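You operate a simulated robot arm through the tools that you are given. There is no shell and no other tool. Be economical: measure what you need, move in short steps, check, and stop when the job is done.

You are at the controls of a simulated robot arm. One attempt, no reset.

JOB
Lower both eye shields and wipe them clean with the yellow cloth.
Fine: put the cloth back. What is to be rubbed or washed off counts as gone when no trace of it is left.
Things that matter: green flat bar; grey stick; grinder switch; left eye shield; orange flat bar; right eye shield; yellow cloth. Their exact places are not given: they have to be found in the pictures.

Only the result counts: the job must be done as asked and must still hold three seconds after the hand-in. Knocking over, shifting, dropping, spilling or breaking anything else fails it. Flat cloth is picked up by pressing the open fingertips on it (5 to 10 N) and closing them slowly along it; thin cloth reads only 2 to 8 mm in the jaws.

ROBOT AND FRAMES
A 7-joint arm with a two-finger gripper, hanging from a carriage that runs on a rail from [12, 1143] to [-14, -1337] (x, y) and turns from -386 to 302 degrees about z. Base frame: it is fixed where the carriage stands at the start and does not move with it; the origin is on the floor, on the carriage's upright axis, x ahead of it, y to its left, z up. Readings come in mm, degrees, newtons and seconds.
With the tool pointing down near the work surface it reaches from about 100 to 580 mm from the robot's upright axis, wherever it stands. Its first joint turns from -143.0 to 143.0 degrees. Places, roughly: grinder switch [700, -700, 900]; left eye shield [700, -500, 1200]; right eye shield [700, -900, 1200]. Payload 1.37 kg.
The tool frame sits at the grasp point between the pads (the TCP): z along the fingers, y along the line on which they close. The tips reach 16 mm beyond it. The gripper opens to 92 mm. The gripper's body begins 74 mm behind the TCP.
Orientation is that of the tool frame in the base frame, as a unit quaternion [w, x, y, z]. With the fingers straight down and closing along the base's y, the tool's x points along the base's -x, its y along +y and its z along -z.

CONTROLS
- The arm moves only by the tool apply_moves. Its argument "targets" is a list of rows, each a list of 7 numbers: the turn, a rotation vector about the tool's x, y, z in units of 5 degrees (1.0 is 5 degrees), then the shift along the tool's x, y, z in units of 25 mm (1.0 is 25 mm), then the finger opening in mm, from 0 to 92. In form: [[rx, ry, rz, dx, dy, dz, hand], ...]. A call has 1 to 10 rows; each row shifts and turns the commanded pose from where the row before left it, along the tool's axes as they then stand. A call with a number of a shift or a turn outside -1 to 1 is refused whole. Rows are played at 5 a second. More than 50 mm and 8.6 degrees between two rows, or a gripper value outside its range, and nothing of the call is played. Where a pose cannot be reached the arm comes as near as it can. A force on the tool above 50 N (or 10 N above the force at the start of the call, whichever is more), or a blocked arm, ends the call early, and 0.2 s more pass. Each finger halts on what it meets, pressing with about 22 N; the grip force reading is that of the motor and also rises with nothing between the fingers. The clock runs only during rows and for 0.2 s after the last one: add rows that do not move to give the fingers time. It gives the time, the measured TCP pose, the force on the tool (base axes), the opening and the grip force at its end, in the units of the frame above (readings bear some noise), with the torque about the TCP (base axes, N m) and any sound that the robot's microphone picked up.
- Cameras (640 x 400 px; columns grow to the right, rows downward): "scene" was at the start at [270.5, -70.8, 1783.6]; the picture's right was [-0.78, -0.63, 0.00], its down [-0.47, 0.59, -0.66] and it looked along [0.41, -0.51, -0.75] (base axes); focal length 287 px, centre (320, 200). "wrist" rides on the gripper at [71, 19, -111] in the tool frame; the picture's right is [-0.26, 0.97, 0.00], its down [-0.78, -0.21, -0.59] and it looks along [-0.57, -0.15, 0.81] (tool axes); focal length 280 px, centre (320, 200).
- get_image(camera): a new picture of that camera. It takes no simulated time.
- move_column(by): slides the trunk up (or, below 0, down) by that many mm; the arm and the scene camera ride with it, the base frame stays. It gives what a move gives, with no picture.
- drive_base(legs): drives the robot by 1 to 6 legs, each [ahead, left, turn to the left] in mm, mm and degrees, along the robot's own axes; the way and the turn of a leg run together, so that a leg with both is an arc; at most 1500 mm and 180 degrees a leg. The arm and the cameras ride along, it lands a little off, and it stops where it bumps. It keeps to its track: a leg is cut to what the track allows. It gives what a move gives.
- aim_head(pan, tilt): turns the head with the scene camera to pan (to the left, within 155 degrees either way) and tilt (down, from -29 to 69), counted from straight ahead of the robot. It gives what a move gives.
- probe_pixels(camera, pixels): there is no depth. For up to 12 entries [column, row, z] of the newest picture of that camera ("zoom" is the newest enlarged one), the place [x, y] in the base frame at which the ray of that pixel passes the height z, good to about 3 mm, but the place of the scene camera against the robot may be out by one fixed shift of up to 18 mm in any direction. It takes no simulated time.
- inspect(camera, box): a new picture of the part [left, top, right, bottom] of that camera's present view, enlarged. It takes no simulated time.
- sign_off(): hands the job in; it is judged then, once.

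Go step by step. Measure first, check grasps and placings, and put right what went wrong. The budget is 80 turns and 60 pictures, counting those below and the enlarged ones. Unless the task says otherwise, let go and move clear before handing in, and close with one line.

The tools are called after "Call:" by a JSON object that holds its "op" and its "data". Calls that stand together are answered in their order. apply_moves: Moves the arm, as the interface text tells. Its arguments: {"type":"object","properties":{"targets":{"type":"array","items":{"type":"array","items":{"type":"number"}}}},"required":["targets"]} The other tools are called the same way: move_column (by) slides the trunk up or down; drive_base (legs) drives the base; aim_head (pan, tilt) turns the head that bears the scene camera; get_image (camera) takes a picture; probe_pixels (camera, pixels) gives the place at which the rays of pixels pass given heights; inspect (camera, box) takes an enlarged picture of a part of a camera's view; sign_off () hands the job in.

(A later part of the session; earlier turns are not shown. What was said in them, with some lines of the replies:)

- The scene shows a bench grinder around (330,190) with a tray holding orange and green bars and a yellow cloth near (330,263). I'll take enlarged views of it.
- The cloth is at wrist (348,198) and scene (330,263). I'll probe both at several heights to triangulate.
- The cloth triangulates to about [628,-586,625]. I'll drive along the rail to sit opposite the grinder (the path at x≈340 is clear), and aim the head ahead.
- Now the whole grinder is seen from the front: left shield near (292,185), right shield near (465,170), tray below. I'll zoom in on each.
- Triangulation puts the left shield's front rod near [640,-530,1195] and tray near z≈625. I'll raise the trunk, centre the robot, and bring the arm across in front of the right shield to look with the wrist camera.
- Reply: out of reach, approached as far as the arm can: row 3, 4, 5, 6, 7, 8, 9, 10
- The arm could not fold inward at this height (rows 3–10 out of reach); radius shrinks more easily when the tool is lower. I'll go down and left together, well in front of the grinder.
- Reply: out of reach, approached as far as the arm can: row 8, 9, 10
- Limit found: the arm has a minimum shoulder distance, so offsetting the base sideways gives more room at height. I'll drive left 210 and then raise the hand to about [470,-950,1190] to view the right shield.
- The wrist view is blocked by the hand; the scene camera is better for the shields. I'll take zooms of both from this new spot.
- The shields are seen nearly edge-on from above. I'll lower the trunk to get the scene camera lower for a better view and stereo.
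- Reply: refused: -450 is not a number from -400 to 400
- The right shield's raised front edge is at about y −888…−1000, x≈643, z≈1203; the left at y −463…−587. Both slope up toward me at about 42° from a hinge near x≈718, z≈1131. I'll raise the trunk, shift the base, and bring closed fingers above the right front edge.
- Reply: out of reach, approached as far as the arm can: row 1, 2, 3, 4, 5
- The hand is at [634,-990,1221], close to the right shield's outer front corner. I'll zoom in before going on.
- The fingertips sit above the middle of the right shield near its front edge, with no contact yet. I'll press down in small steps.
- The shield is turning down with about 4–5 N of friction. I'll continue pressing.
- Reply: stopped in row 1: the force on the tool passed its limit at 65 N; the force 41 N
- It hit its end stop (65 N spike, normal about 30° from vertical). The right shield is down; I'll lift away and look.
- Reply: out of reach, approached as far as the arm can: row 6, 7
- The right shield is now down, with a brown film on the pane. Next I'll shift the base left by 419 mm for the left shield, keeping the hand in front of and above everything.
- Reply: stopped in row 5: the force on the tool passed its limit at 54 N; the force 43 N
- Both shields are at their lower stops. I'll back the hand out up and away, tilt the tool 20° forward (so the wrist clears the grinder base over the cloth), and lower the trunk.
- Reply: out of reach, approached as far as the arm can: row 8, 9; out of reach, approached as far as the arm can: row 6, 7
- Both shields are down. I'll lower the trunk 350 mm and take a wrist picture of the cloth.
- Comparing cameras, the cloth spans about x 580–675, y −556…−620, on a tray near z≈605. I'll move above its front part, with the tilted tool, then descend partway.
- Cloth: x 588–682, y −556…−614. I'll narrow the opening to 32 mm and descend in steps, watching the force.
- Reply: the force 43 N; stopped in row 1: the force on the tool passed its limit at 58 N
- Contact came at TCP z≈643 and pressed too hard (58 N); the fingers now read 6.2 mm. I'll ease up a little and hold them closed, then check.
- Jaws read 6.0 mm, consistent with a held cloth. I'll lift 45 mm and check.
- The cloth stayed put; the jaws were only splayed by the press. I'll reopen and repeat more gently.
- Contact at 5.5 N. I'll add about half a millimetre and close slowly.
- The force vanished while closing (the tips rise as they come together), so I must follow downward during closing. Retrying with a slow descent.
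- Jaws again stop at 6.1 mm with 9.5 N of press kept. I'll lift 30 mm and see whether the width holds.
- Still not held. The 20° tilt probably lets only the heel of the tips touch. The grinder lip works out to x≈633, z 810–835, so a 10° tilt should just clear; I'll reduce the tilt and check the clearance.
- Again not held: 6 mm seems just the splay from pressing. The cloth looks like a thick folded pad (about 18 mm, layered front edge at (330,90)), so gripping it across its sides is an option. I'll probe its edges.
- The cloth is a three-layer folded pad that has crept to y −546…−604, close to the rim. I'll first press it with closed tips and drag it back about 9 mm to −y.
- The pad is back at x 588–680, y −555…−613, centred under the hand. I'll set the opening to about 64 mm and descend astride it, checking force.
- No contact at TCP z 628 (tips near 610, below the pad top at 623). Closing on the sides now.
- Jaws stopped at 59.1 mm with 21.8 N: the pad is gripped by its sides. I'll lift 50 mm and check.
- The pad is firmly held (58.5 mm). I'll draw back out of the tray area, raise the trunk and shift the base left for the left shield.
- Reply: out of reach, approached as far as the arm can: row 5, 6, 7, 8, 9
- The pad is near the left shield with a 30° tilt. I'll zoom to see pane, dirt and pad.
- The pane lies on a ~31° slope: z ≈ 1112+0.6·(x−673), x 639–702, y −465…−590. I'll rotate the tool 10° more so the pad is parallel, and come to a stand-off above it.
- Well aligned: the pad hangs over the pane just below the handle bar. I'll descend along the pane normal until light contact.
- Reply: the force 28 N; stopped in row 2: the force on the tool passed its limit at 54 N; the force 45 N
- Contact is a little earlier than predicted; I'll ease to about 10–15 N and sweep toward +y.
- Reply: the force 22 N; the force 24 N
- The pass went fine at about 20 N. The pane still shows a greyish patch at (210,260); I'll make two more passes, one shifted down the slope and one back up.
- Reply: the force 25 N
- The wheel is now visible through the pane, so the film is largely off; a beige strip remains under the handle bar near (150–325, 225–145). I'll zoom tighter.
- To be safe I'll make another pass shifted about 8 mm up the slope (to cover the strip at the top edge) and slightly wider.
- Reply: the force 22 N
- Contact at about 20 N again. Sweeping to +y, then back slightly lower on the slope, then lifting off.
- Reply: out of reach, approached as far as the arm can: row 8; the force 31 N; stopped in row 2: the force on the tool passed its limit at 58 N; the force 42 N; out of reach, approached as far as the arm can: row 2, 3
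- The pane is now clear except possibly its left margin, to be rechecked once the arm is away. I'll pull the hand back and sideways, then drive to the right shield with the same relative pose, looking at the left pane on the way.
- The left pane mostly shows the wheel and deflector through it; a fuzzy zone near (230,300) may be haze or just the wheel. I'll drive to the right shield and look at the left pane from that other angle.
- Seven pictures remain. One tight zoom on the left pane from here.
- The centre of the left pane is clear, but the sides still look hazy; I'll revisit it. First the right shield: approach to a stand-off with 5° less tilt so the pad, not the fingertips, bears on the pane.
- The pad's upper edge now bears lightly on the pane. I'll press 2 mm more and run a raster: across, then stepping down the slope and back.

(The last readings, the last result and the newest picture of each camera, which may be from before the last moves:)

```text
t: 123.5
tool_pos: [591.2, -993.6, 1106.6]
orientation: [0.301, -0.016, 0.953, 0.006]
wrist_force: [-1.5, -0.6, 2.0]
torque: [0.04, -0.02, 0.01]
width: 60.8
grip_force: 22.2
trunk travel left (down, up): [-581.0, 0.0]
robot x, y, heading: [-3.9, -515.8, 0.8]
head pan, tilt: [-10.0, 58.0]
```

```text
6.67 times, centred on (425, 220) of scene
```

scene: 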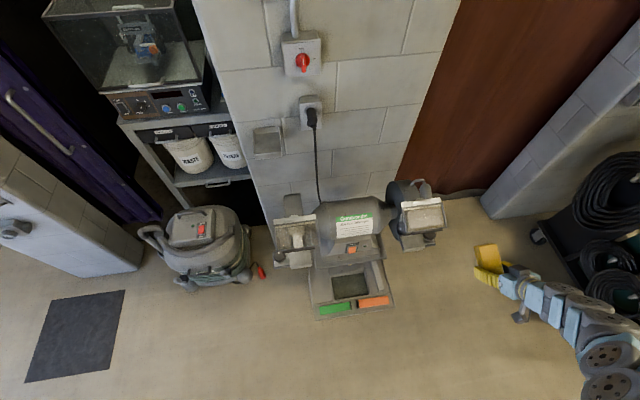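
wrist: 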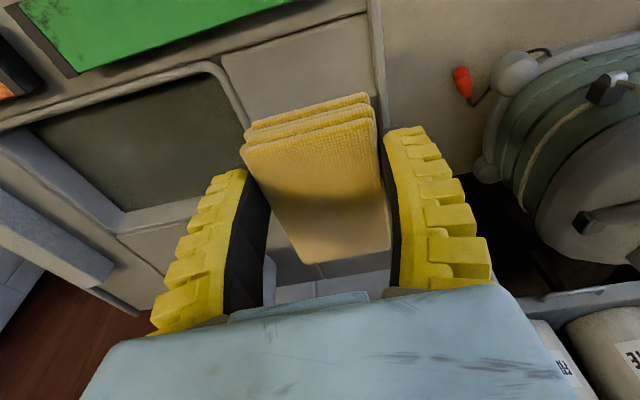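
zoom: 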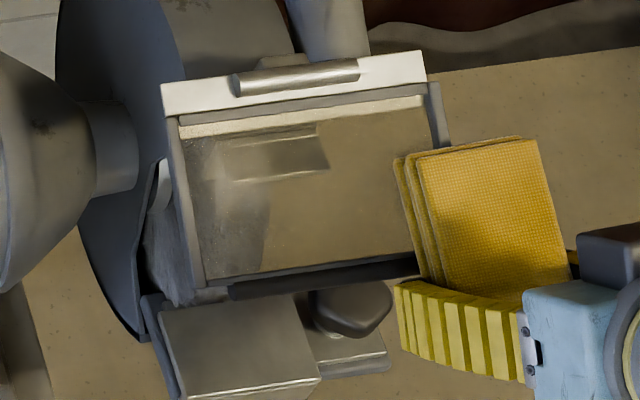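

The right pane is almost clear; only faint speckle at its left margin (200–260,150–260). I'll go over that left margin with along-slope strokes and a wider reach.

Call:
{"op": "apply_moves", "data": {"targets": [[0, 0, 0, 0.01, 0.46, 0.05, 40], [0, 0, 0, 0, 0.46, 0, 40], [0, 0, 0, 0, 0.46, 0, 40], [0, 0, 0, 0, 0.46, 0, 40], [0, 0, 0, 0, 0.46, 0, 40], [0, 0, 0, 0, 0.46, 0, 40], [0, 0, 0, 0, 0.46, 0, 40], [0, 0, 0, 0, 0.46, 0, 40], [0, 0, 0, 0, 0.46, 0, 40]]}}

Call:
{"op": "apply_moves", "data": {"targets": [[0, 0, 0, -0.4, 0, 0.055, 40], [0, 0, 0, -0.4, 0, 0.055, 40], [0, 0, 0, -0.3, 0, 0.04, 40], [0, 0, 0, 0, 0.28, 0, 40], [0, 0, 0, 0.4, 0, -0.045, 40], [0, 0, 0, 0.4, 0, -0.045, 40], [0, 0, 0, 0, -0.4, 0, 40], [0, 0, 0, 0, -0.4, 0, 40], [0, 0, 0, -0.4, 0, 0.05, 40], [0, 0, 0, -0.4, 0, 0.05, 40]]}}

Call:
{"op": "apply_moves", "data": {"targets": [[0, 0, 0, 0, 0.4, 0, 40], [0, 0, 0, 0, 0.4, 0, 40], [0, 0, 0, 0.2, -0.3, 0, 40], [0, 0, 0, 0, -0.4, 0, 40], [0, 0, 0, 0, -0.4, 0, 40], [0, 0, 0, 0, -0.4, -0.1, 40], [0, 0, 0, 0, -0.8, -0.8, 40], [0, 0, 0, 0.4, -1, -0.7, 40], [0, 0, 0, 0.8, -1, -0.4, 40], [0, 0, 0, 0.8, -1, -0.4, 40]]}}

Call:
{"op": "inspect", "data": {"camera": "scene", "box": [392, 195, 452, 235]}}

```text
t: 125.5
tool_pos: [591.7, -893.6, 1103.9]
orientation: [0.301, -0.021, 0.953, 0.018]
wrist_force: [-8.3, -5.9, 15.5]
torque: [-0.5, -0.43, -0.42]
width: 61.6
grip_force: 21.9
out of reach, approached as far as the arm can: row 9
trunk travel left (down, up): [-581.0, 0.0]
robot x, y, heading: [-4.7, -518.2, 0.6]
head pan, tilt: [-10.0, 58.0]
```

```text
t: 127.1
tool_pos: [607.8, -882.8, 1108.2]
orientation: [0.308, -0.024, 0.951, 0.011]
wrist_force: [-4.4, 9.4, 36.5]
torque: [-1.21, -0.45, -0.05]
width: 61.2
grip_force: 22.7
trunk travel left (down, up): [-581.0, 0.0]
robot x, y, heading: [-5.7, -511.9, 1.0]
head pan, tilt: [-10.0, 58.0]
stopped in row 7: the force on the tool passed its limit at 53 N (the readings are from after the stop); the commanded pose is now the measured one
```

```text
t: 127.8
tool_pos: [609.5, -881.9, 1107.1]
orientation: [0.307, -0.02, 0.951, 0.008]
wrist_force: [-14.8, 0.0, 42.1]
torque: [-1.09, -0.37, -0.43]
width: 61.2
grip_force: 22.0
out of reach, approached as far as the arm can: row 2
trunk travel left (down, up): [-581.0, 0.0]
robot x, y, heading: [-7.1, -518.9, 0.9]
head pan, tilt: [-10.0, 58.0]
stopped in row 3: the force on the tool passed its limit at 53 N (the readings are from after the stop); the commanded pose is now the measured one
```

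```text
10.00 times, centred on (422, 215) of scene
```

zoom: 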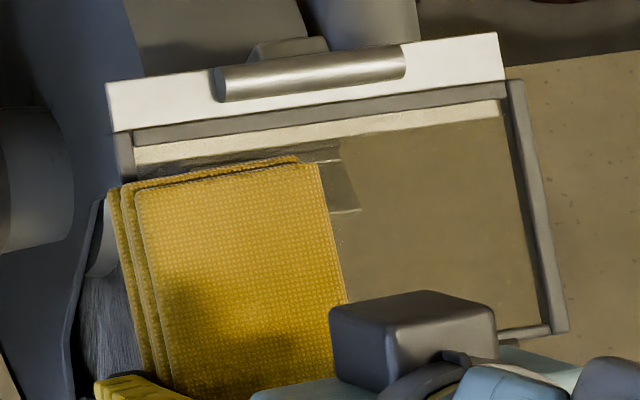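

The right pane is clear where visible. I'm at the reach limit and pressing 44 N, so I'll ease off moving diagonally to −y, then back out.

Call:
{"op": "apply_moves", "data": {"targets": [[0, 0, 0, 0, -0.2, -0.12, 40], [0, 0, 0, 0, -0.3, -0.06, 40], [0, 0, 0, 0, -0.6, 0, 40], [0, 0, 0, 0, -0.6, 0, 40], [0, 0, 0, 0, -0.6, -0.5, 40], [0, 0, 0, 0, -0.8, -0.8, 40], [0, 0, 0, 0.82, -1, -0.57, 40], [0, 0, 0, 0.82, -1, -0.57, 40], [0, 0, 0, 0.82, -1, -0.57, 40], [0, 0, 0, 0.82, -1, -0.57, 40]]}}

Call:
{"op": "inspect", "data": {"camera": "scene", "box": [392, 195, 452, 235]}}

```text
t: 130.1
tool_pos: [493.8, -1060.0, 1130.7]
orientation: [0.306, -0.02, 0.952, 0.008]
wrist_force: [0.9, 0.7, -2.2]
torque: [-0.02, 0.07, 0.01]
width: 61.1
grip_force: 21.9
trunk travel left (down, up): [-581.0, 0.0]
robot x, y, heading: [-4.0, -515.3, 0.8]
head pan, tilt: [-10.0, 58.0]
```

```text
10.00 times, centred on (422, 215) of scene
```

zoom: 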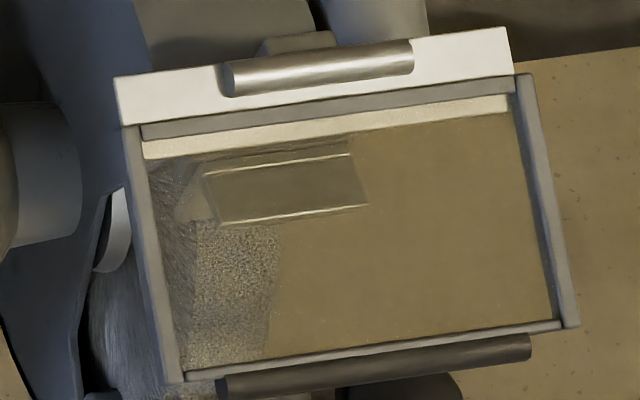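

The right pane is perfectly clear now (wire wheel sharp; the pale strip is just the frame bevel). Back to the left shield for the hazy sides, with the base further left for more reach.

Call:
{"op": "drive_base", "data": {"legs": [[0, 458, 0]]}}

Call:
{"op": "apply_moves", "data": {"targets": [[0, 0, 0, -0.71, 0.35, 0.14, 40], [0, 0, 0, -0.71, 0.35, 0.14, 40], [0, 0, 0, -0.71, 0.35, 0.14, 40], [0, 0, 0, -0.71, 0.35, 0.14, 40], [0, 0, 0, -0.35, 0.67, 0.61, 40], [0, 0, 0, -0.35, 0.67, 0.61, 40], [0, 0, 0, -0.35, 0.67, 0.61, 40], [0, 0, 0, 0.042, 0, 0.24, 40], [0, 0, 0, 0.042, 0, 0.24, 40], [0, 0, 0, 0, 0, 0, 40]]}}

```text
t: 132.8
tool_pos: [496.6, -604.6, 1131.0]
orientation: [0.305, -0.017, 0.952, 0.007]
wrist_force: [0.5, 0.7, -1.2]
torque: [0.0, 0.0, 0.04]
width: 61.0
grip_force: 22.2
trunk travel left (down, up): [-581.0, 0.0]
robot x, y, heading: [2.1, -57.2, 0.5]
head pan, tilt: [-10.0, 58.0]
```

```text
t: 135.0
tool_pos: [613.5, -514.4, 1128.7]
orientation: [0.306, -0.017, 0.952, 0.008]
wrist_force: [0.6, 0.5, -0.7]
torque: [-0.01, 0.02, 0.0]
width: 61.1
grip_force: 21.3
trunk travel left (down, up): [-581.0, 0.0]
robot x, y, heading: [-0.1, -57.6, 0.6]
head pan, tilt: [-10.0, 58.0]
```

Call:
{"op": "apply_moves", "data": {"targets": [[0, 0, 0, 0.035, 0, 0.2, 40], [0, 0, 0, 0.035, 0, 0.19, 40], [0, 0, 0, 0, 0.44, 0, 40], [0, 0, 0, 0, 0.44, 0, 40], [0, 0, 0, 0, 0.44, 0, 40], [0, 0, 0, 0, 0.44, 0, 40], [0, 0, 0, -0.2, 0, 0.03, 40], [0, 0, 0, 0.3, 0, -0.03, 40], [0, 0, 0, 0.3, 0, -0.03, 40], [0, 0, 0, -0.3, 0, 0.03, 40]]}}

Call:
{"op": "apply_moves", "data": {"targets": [[0, 0, 0, 0, -0.39, 0.01, 40], [0, 0, 0, 0, -0.39, 0.01, 40], [0, 0, 0, 0, -0.39, 0, 40], [0, 0, 0, 0, -0.39, 0, 40], [0, 0, 0, 0, -0.39, 0, 40], [0, 0, 0, 0, -0.39, 0, 40], [0, 0, 0, 0, -0.39, 0, 40], [0, 0, 0, 0, -0.39, 0, 40], [0, 0, 0, 0, -0.39, 0, 40], [0, 0, 0, 0, -0.39, 0, 40]]}}

Call:
{"op": "apply_moves", "data": {"targets": [[0, 0, 0, 0.48, 0, -0.055, 40], [0, 0, 0, 0, 0.43, 0, 40], [0, 0, 0, 0, 0.43, 0, 40], [0, 0, 0, 0, 0.43, 0, 40], [0, 0, 0, 0, 0.43, 0, 40], [0, 0, 0, 0, 0.43, 0, 40], [0, 0, 0, 0, 0.43, 0, 40], [0, 0, 0, 0, 0.43, 0, 40], [0, 0, 0, 0, 0.43, 0, 40], [0, 0, 0, 0, 0.43, 0, 40]]}}

```text
t: 137.2
tool_pos: [612.2, -468.9, 1118.1]
orientation: [0.305, -0.016, 0.952, 0.007]
wrist_force: [0.2, 0.0, 0.0]
torque: [-0.03, 0.02, -0.01]
width: 61.3
grip_force: 22.1
trunk travel left (down, up): [-581.0, 0.0]
robot x, y, heading: [2.6, -56.8, 0.3]
head pan, tilt: [-10.0, 58.0]
```

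```text
t: 139.4
tool_pos: [616.0, -569.8, 1117.5]
orientation: [0.306, -0.016, 0.952, 0.008]
wrist_force: [-0.7, -0.9, -0.5]
torque: [0.04, -0.01, 0.01]
width: 61.0
grip_force: 21.7
trunk travel left (down, up): [-581.0, 0.0]
robot x, y, heading: [-2.0, -57.9, 0.6]
head pan, tilt: [-10.0, 58.0]
```

```text
t: 141.6
tool_pos: [602.2, -473.0, 1110.8]
orientation: [0.305, -0.016, 0.952, 0.006]
wrist_force: [-0.5, -0.4, -1.0]
torque: [0.01, 0.0, 0.02]
width: 61.4
grip_force: 21.4
trunk travel left (down, up): [-581.0, 0.0]
robot x, y, heading: [-1.1, -55.5, 0.7]
head pan, tilt: [-10.0, 58.0]
```

No contact on this raster, so I need to be ~3 mm lower. I'll press step by step here at the left margin.

Call:
{"op": "apply_moves", "data": {"targets": [[0, 0, 0, 0.014, 0, 0.08, 40], [0, 0, 0, 0.007, -0.1, 0.04, 40], [0, 0, 0, 0.003, -0.1, 0.02, 40]]}}

```text
t: 142.4
tool_pos: [603.8, -475.3, 1108.4]
orientation: [0.305, -0.016, 0.952, 0.008]
wrist_force: [0.2, 0.3, -0.1]
torque: [-0.02, -0.01, -0.02]
width: 61.0
grip_force: 22.1
trunk travel left (down, up): [-581.0, 0.0]
robot x, y, heading: [0.7, -53.9, 0.4]
head pan, tilt: [-10.0, 58.0]
```

Still free: the pad seems to sit slightly higher in the fingers now. I'll run progressively deeper strokes (each call is force-guarded) and then retreat and look.

Call:
{"op": "apply_moves", "data": {"targets": [[0, 0, 0, 0.014, 0, 0.1, 40], [0, 0, 0, -0.4, 0, 0.055, 40], [0, 0, 0, -0.4, 0, 0.055, 40], [0, 0, 0, 0.007, 0, 0.05, 40], [0, 0, 0, 0, -0.39, 0, 40], [0, 0, 0, 0, -0.39, 0, 40], [0, 0, 0, 0, 0, 0, 40]]}}

Call:
{"op": "apply_moves", "data": {"targets": [[0, 0, 0, 0.005, 0, 0.03, 40], [0, 0, 0, 0, 0.4, 0, 40], [0, 0, 0, 0, 0.4, 0, 40], [0, 0, 0, 0.4, 0, -0.045, 40], [0, 0, 0, 0.4, 0, -0.045, 40], [0, 0, 0, 0, -0.4, 0, 40], [0, 0, 0, 0, -0.4, 0, 40], [0, 0, 0, -0.4, 0, 0.05, 40], [0, 0, 0, -0.4, 0, 0.05, 40], [0, 0, 0, 0, 0, 0, 40]]}}

```text
t: 143.5
tool_pos: [616.6, -476.5, 1109.9]
orientation: [0.301, -0.016, 0.953, 0.011]
wrist_force: [-34.9, 16.2, 16.7]
torque: [-0.61, 0.41, -1.1]
width: 61.2
grip_force: 21.9
trunk travel left (down, up): [-581.0, 0.0]
robot x, y, heading: [-2.2, -59.5, 0.3]
head pan, tilt: [-10.0, 58.0]
stopped in row 5: the force on the tool passed its limit at 55 N (the readings are from after the stop); the commanded pose is now the measured one
```

```text
t: 144.9
tool_pos: [613.2, -458.8, 1108.3]
orientation: [0.309, -0.025, 0.951, 0.011]
wrist_force: [-2.3, 8.3, 40.1]
torque: [-1.38, -0.51, -0.21]
width: 60.7
grip_force: 21.5
trunk travel left (down, up): [-581.0, 0.0]
robot x, y, heading: [-1.8, -56.3, 0.8]
head pan, tilt: [-10.0, 58.0]
stopped in row 6: the force on the tool passed its limit at 58 N (the readings are from after the stop); the commanded pose is now the measured one
```

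Now in firm contact. I'll ease 1.5 mm, sweep fully across, step down-slope and sweep back, then retreat and look.

Call:
{"op": "apply_moves", "data": {"targets": [[0, 0, 0, -0.01, 0, -0.07, 40], [0, 0, 0, 0, -0.45, 0, 40], [0, 0, 0, 0, -0.45, 0, 40], [0, 0, 0, 0, -0.45, 0, 40], [0, 0, 0, 0, -0.45, 0, 40], [0, 0, 0, 0, -0.45, 0, 40], [0, 0, 0, 0, -0.45, 0, 40], [0, 0, 0, 0, -0.45, 0, 40], [0, 0, 0, 0, -0.45, 0, 40], [0, 0, 0, 0, -0.45, 0, 40]]}}

Call:
{"op": "apply_moves", "data": {"targets": [[0, 0, 0, 0.5, 0, -0.06, 40], [0, 0, 0, 0, 0.45, 0, 40], [0, 0, 0, 0, 0.45, 0, 40], [0, 0, 0, 0, 0.45, 0, 40], [0, 0, 0, 0, 0.45, 0, 40], [0, 0, 0, 0, 0.45, 0, 40], [0, 0, 0, 0, 0.45, 0, 40], [0, 0, 0, 0, 0.45, 0, 40], [0, 0, 0, 0, 0.45, 0, 40], [0, 0, 0, 0, 0.3, 0, 40]]}}

Call:
{"op": "apply_moves", "data": {"targets": [[0, 0, 0, 0, -0.2, -0.12, 40], [0, 0, 0, 0, -0.6, 0, 40], [0, 0, 0, 0, -0.6, 0, 40], [0, 0, 0, 0, -0.6, -0.5, 40], [0, 0, 0, 0, -0.8, -0.8, 40], [0, 0, 0, 0.82, -1, -0.57, 40], [0, 0, 0, 0.82, -1, -0.57, 40], [0, 0, 0, 0.82, -1, -0.57, 40], [0, 0, 0, 0.82, -1, -0.57, 40], [0, 0, 0, 0, 0, 0, 40]]}}

Call:
{"op": "aim_head", "data": {"pan": -35, "tilt": 55}}

Call:
{"op": "inspect", "data": {"camera": "scene", "box": [310, 165, 400, 230]}}

```text
t: 146.2
tool_pos: [610.3, -500.6, 1107.0]
orientation: [0.307, -0.024, 0.951, 0.014]
wrist_force: [-14.5, 13.8, 31.0]
torque: [-0.68, -0.28, -0.04]
width: 68.6
grip_force: 22.1
trunk travel left (down, up): [-581.0, 0.0]
robot x, y, heading: [1.2, -57.8, 0.8]
head pan, tilt: [-10.0, 58.0]
stopped in row 6: the force on the tool passed its limit at 58 N (the readings are from after the stop); the commanded pose is now the measured one
```

```text
t: 148.4
tool_pos: [599.7, -416.3, 1096.2]
orientation: [0.308, -0.029, 0.951, 0.032]
wrist_force: [-0.2, -0.2, 0.2]
torque: [0.0, -0.01, 0.0]
width: 60.9
grip_force: 21.9
out of reach, approached as far as the arm can: row 7, 8, 9
trunk travel left (down, up): [-581.0, 0.0]
robot x, y, heading: [-3.0, -58.4, 0.6]
head pan, tilt: [-10.0, 58.0]
```

```text
t: 148.9
tool_pos: [604.7, -418.9, 1103.4]
orientation: [0.303, -0.028, 0.952, 0.025]
wrist_force: [-31.3, 23.6, 18.2]
torque: [-0.63, -0.05, -0.8]
width: 61.5
grip_force: 21.9
out of reach, approached as far as the arm can: row 1
trunk travel left (down, up): [-581.0, 0.0]
robot x, y, heading: [-2.6, -55.7, 0.8]
head pan, tilt: [-10.0, 58.0]
stopped in row 2: the force on the tool passed its limit at 63 N (the readings are from after the stop); the commanded pose is now the measured one
```

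```text
t: 149.8
tool_pos: [604.3, -419.9, 1103.4]
orientation: [0.302, -0.028, 0.953, 0.023]
wrist_force: [-37.6, 34.0, 16.2]
torque: [-0.76, 0.15, -0.71]
width: 62.0
grip_force: 21.8
trunk travel left (down, up): [-581.0, 0.0]
robot x, y, heading: [-0.0, -56.4, 0.6]
head pan, tilt: [-35.0, 55.0]
```

```text
6.15 times, centred on (355, 198) of scene
```

zoom: 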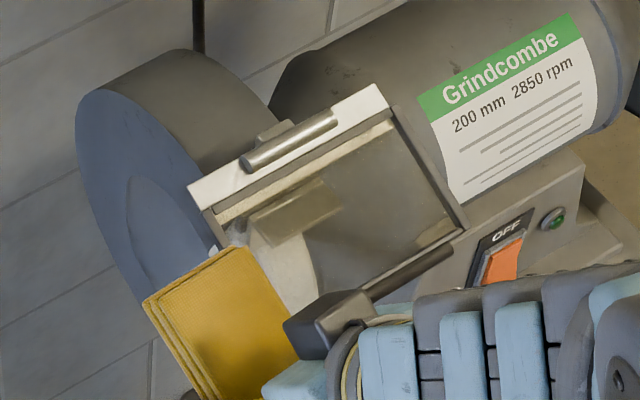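

The left pane looks clear now (wheel edge sharp through it), but the hand has slipped past the shield's left edge and pushes on its frame. I'll free it by driving left, then level the tool, and go to the front of the tray.

Call:
{"op": "drive_base", "data": {"legs": [[0, 120, 0]]}}

Call:
{"op": "apply_moves", "data": {"targets": [[0, 0, 0, 0.8, -0.3, 0, 40], [0, 1, 0, 0.8, -0.2, 0, 40], [0, 1, 0, 0.8, 0, 0, 40], [0, 1, 0, 0.8, 0, 0, 40], [0, 1, 0, 0.8, 0, 0, 40], [0, 1, 0, 0.8, 0, 0, 40], [0, 0, 0, 0, 0, 0.4, 40], [0, 0, 0, 0, 0, 0, 40]]}}

Call:
{"op": "inspect", "data": {"camera": "scene", "box": [330, 170, 460, 250]}}

```text
t: 151.1
tool_pos: [610.0, -307.1, 1106.5]
orientation: [0.305, -0.027, 0.952, 0.021]
wrist_force: [1.0, 0.1, -0.6]
torque: [0.01, -0.02, -0.02]
width: 61.0
grip_force: 21.7
trunk travel left (down, up): [-581.0, 0.0]
robot x, y, heading: [-2.1, 62.4, 0.5]
head pan, tilt: [-35.0, 55.0]
```

```text
t: 152.9
tool_pos: [505.2, -324.5, 1042.2]
orientation: [0.09, -0.031, 0.995, 0.014]
wrist_force: [-0.3, 0.1, 0.3]
torque: [0.01, 0.0, 0.0]
width: 61.1
grip_force: 22.1
trunk travel left (down, up): [-581.0, 0.0]
robot x, y, heading: [-0.7, 64.1, 0.6]
head pan, tilt: [-35.0, 55.0]
```

```text
4.92 times, centred on (395, 210) of scene
```

zoom: 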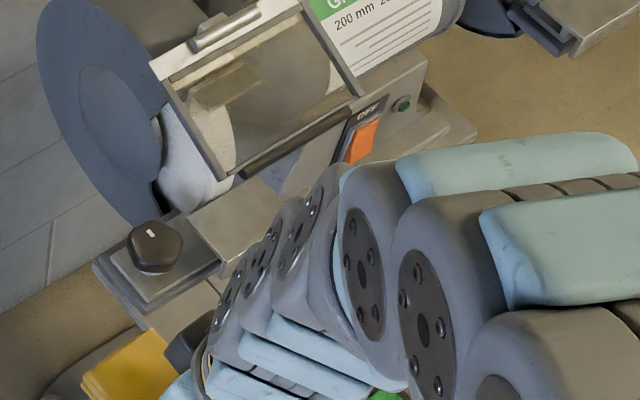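

Both panes look clear. Now I'll drive back in front of the tray, lower the trunk, fix the small yaw/roll, and move forward over the cloth's place.

Call:
{"op": "drive_base", "data": {"legs": [[0, -260, 0]]}}

Call:
{"op": "move_column", "data": {"by": -350}}

Call:
{"op": "apply_moves", "data": {"targets": [[0.24, 0, 0.7, 0, 0, 0, 40], [0, 0, 0, -0.84, 0, 0.145, 40], [0, 0, 0, -0.84, 0, 0.145, 40], [0, 0, 0, -0.84, 0, 0.145, 40], [0, 0, 0, -0.84, 0, 0.145, 40], [0, 0, 0, -0.82, 0, 0.145, 40], [0, 0, 0, 0.12, 0, 0.7, 40], [0, 0, 0, 0.12, 0, 0.7, 40], [0, 0, 0, 0, 0, 0, 40]]}}

Call:
{"op": "get_image", "data": {"camera": "wrist"}}

```text
t: 154.8
tool_pos: [502.1, -589.4, 1041.5]
orientation: [0.092, -0.03, 0.995, 0.014]
wrist_force: [0.5, 0.5, -0.8]
torque: [0.03, -0.02, 0.0]
width: 60.9
grip_force: 22.0
trunk travel left (down, up): [-581.0, 0.0]
robot x, y, heading: [-4.4, -197.1, 0.4]
head pan, tilt: [-35.0, 55.0]
```

```text
t: 158.2
tool_pos: [503.4, -589.4, 692.8]
orientation: [0.091, -0.03, 0.995, 0.013]
wrist_force: [-1.0, -0.2, -1.2]
torque: [-0.03, 0.02, 0.0]
width: 61.2
grip_force: 21.7
trunk travel left (down, up): [-231.0, 350.0]
robot x, y, heading: [-3.9, -200.6, 0.2]
head pan, tilt: [-35.0, 55.0]
```

```text
t: 160.2
tool_pos: [609.5, -589.1, 659.0]
orientation: [0.091, 0.002, 0.996, 0.006]
wrist_force: [0.3, 0.2, -0.2]
torque: [0.02, 0.0, 0.01]
width: 60.9
grip_force: 21.5
trunk travel left (down, up): [-231.0, 350.0]
robot x, y, heading: [-1.1, -203.8, 0.7]
head pan, tilt: [-35.0, 55.0]
```

```text
0 pictures are left
5 turns are left
```

wrist: 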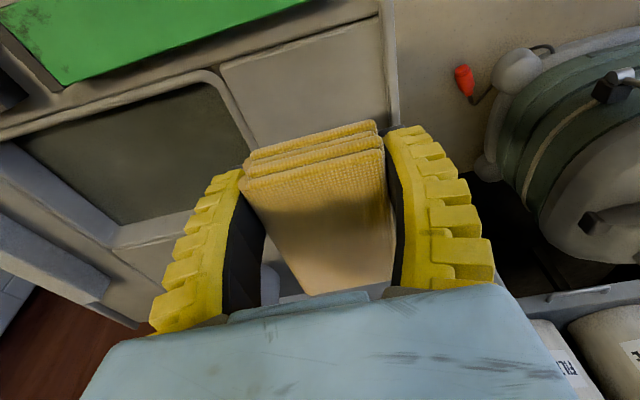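

The pad is still gripped but seems shifted slightly forward in the fingers. I'll probe its front edge while correcting y by +5 mm and lowering to z≈645.

Call:
{"op": "probe_pixels", "data": {"camera": "wrist", "pixels": [[244, 183, 650], [383, 147, 650], [247, 157, 636], [376, 122, 636], [320, 292, 655]]}}

Call:
{"op": "apply_moves", "data": {"targets": [[0, 0, 0, 0.04, 0.2, 0.27, 40], [0, 0, 0, 0.04, 0, 0.27, 40], [0, 0, 0, 0, 0, 0, 40]]}}

```text
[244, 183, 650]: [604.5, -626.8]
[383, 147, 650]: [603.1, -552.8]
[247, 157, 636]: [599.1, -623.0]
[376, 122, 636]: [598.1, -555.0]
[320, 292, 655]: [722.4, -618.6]
```

```text
t: 161.0
tool_pos: [608.5, -584.2, 643.8]
orientation: [0.09, 0.002, 0.996, 0.006]
wrist_force: [1.0, -0.2, 0.4]
torque: [0.02, 0.02, 0.02]
width: 61.2
grip_force: 21.8
trunk travel left (down, up): [-231.0, 350.0]
robot x, y, heading: [1.4, -196.9, 0.4]
head pan, tilt: [-35.0, 55.0]
4 turns are left
```

The pad's x-position is right, but it has slid up about 15 mm in the fingers. I'll lower until the tips are just over the tray, then open slowly so it settles flat.

Call:
{"op": "apply_moves", "data": {"targets": [[0, 0, 0, 0.05, 0, 0.27, 40], [0, 0, 0, 0.04, 0, 0.22, 40], [0, 0, 0, 0.03, 0, 0.17, 40], [0, 0, 0, 0, 0, 0, 40]]}}

Call:
{"op": "apply_moves", "data": {"targets": [[0, 0, 0, 0, 0, 0, 56], [0, 0, 0, 0, 0, 0, 60], [0, 0, 0, 0, 0, 0, 62], [0, 0, 0, 0, 0, 0, 64], [0, 0, 0, 0, 0, 0, 66], [0, 0, 0, 0, 0, 0, 66], [0, 0, 0, 0, 0, 0, 66]]}}

```text
t: 162.0
tool_pos: [609.7, -583.2, 628.5]
orientation: [0.091, 0.001, 0.996, 0.007]
wrist_force: [1.0, 0.0, -0.9]
torque: [0.03, 0.01, 0.03]
width: 61.1
grip_force: 21.8
trunk travel left (down, up): [-231.0, 350.0]
robot x, y, heading: [-1.9, -202.3, 0.5]
head pan, tilt: [-35.0, 55.0]
```

```text
t: 163.6
tool_pos: [609.9, -582.6, 627.4]
orientation: [0.091, 0.002, 0.996, 0.006]
wrist_force: [-0.4, 0.0, 0.7]
torque: [0.01, -0.03, 0.0]
width: 68.0
grip_force: 1.2
trunk travel left (down, up): [-231.0, 350.0]
robot x, y, heading: [-3.0, -198.0, 0.5]
head pan, tilt: [-35.0, 55.0]
3 turns are left
```

The jaws opened freely to 68 mm with no load, so the pad has settled. I'll lift straight up with a slightly wider opening, then back away toward the robot.

Call:
{"op": "apply_moves", "data": {"targets": [[0, 0, 0, -0.03, 0, -0.2, 66], [0, 0, 0, -0.05, 0, -0.3, 70], [0, 0, 0, -0.1, 0, -0.6, 74], [0, 0, 0, -0.17, 0, -1, 74], [0, 0, 0, 0.8, 0, -0.3, 74], [0, 0, 0, 0.92, 0, -0.3, 74], [0, 0, 0, 0.92, 0, -0.3, 74], [0, 0, 0, 0.92, 0, -0.3, 74], [0, 0, 0, 0.92, 0, -0.3, 74]]}}

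```text
t: 165.6
tool_pos: [491.6, -583.4, 698.2]
orientation: [0.091, 0.001, 0.996, 0.007]
wrist_force: [0.6, -0.2, -0.1]
torque: [-0.05, 0.05, -0.01]
width: 75.6
grip_force: 1.5
trunk travel left (down, up): [-231.0, 350.0]
robot x, y, heading: [-1.9, -202.1, 0.4]
head pan, tilt: [-35.0, 55.0]
2 turns are left
```

The hand is clear and empty at [492,−583,698] and reads no load, so I'm handing the job in.

Call:
{"op": "sign_off", "data": {}}

```text
The job is handed in.
```

I lowered both eye shields to their stops, wiped them with the yellow cloth and put the cloth back in its place on the tray. Both panes looked clear in the last close pictures; part of the left pane's lower-left corner was checked only at low magnification. I had no pictures left to confirm how the cloth lies after release.
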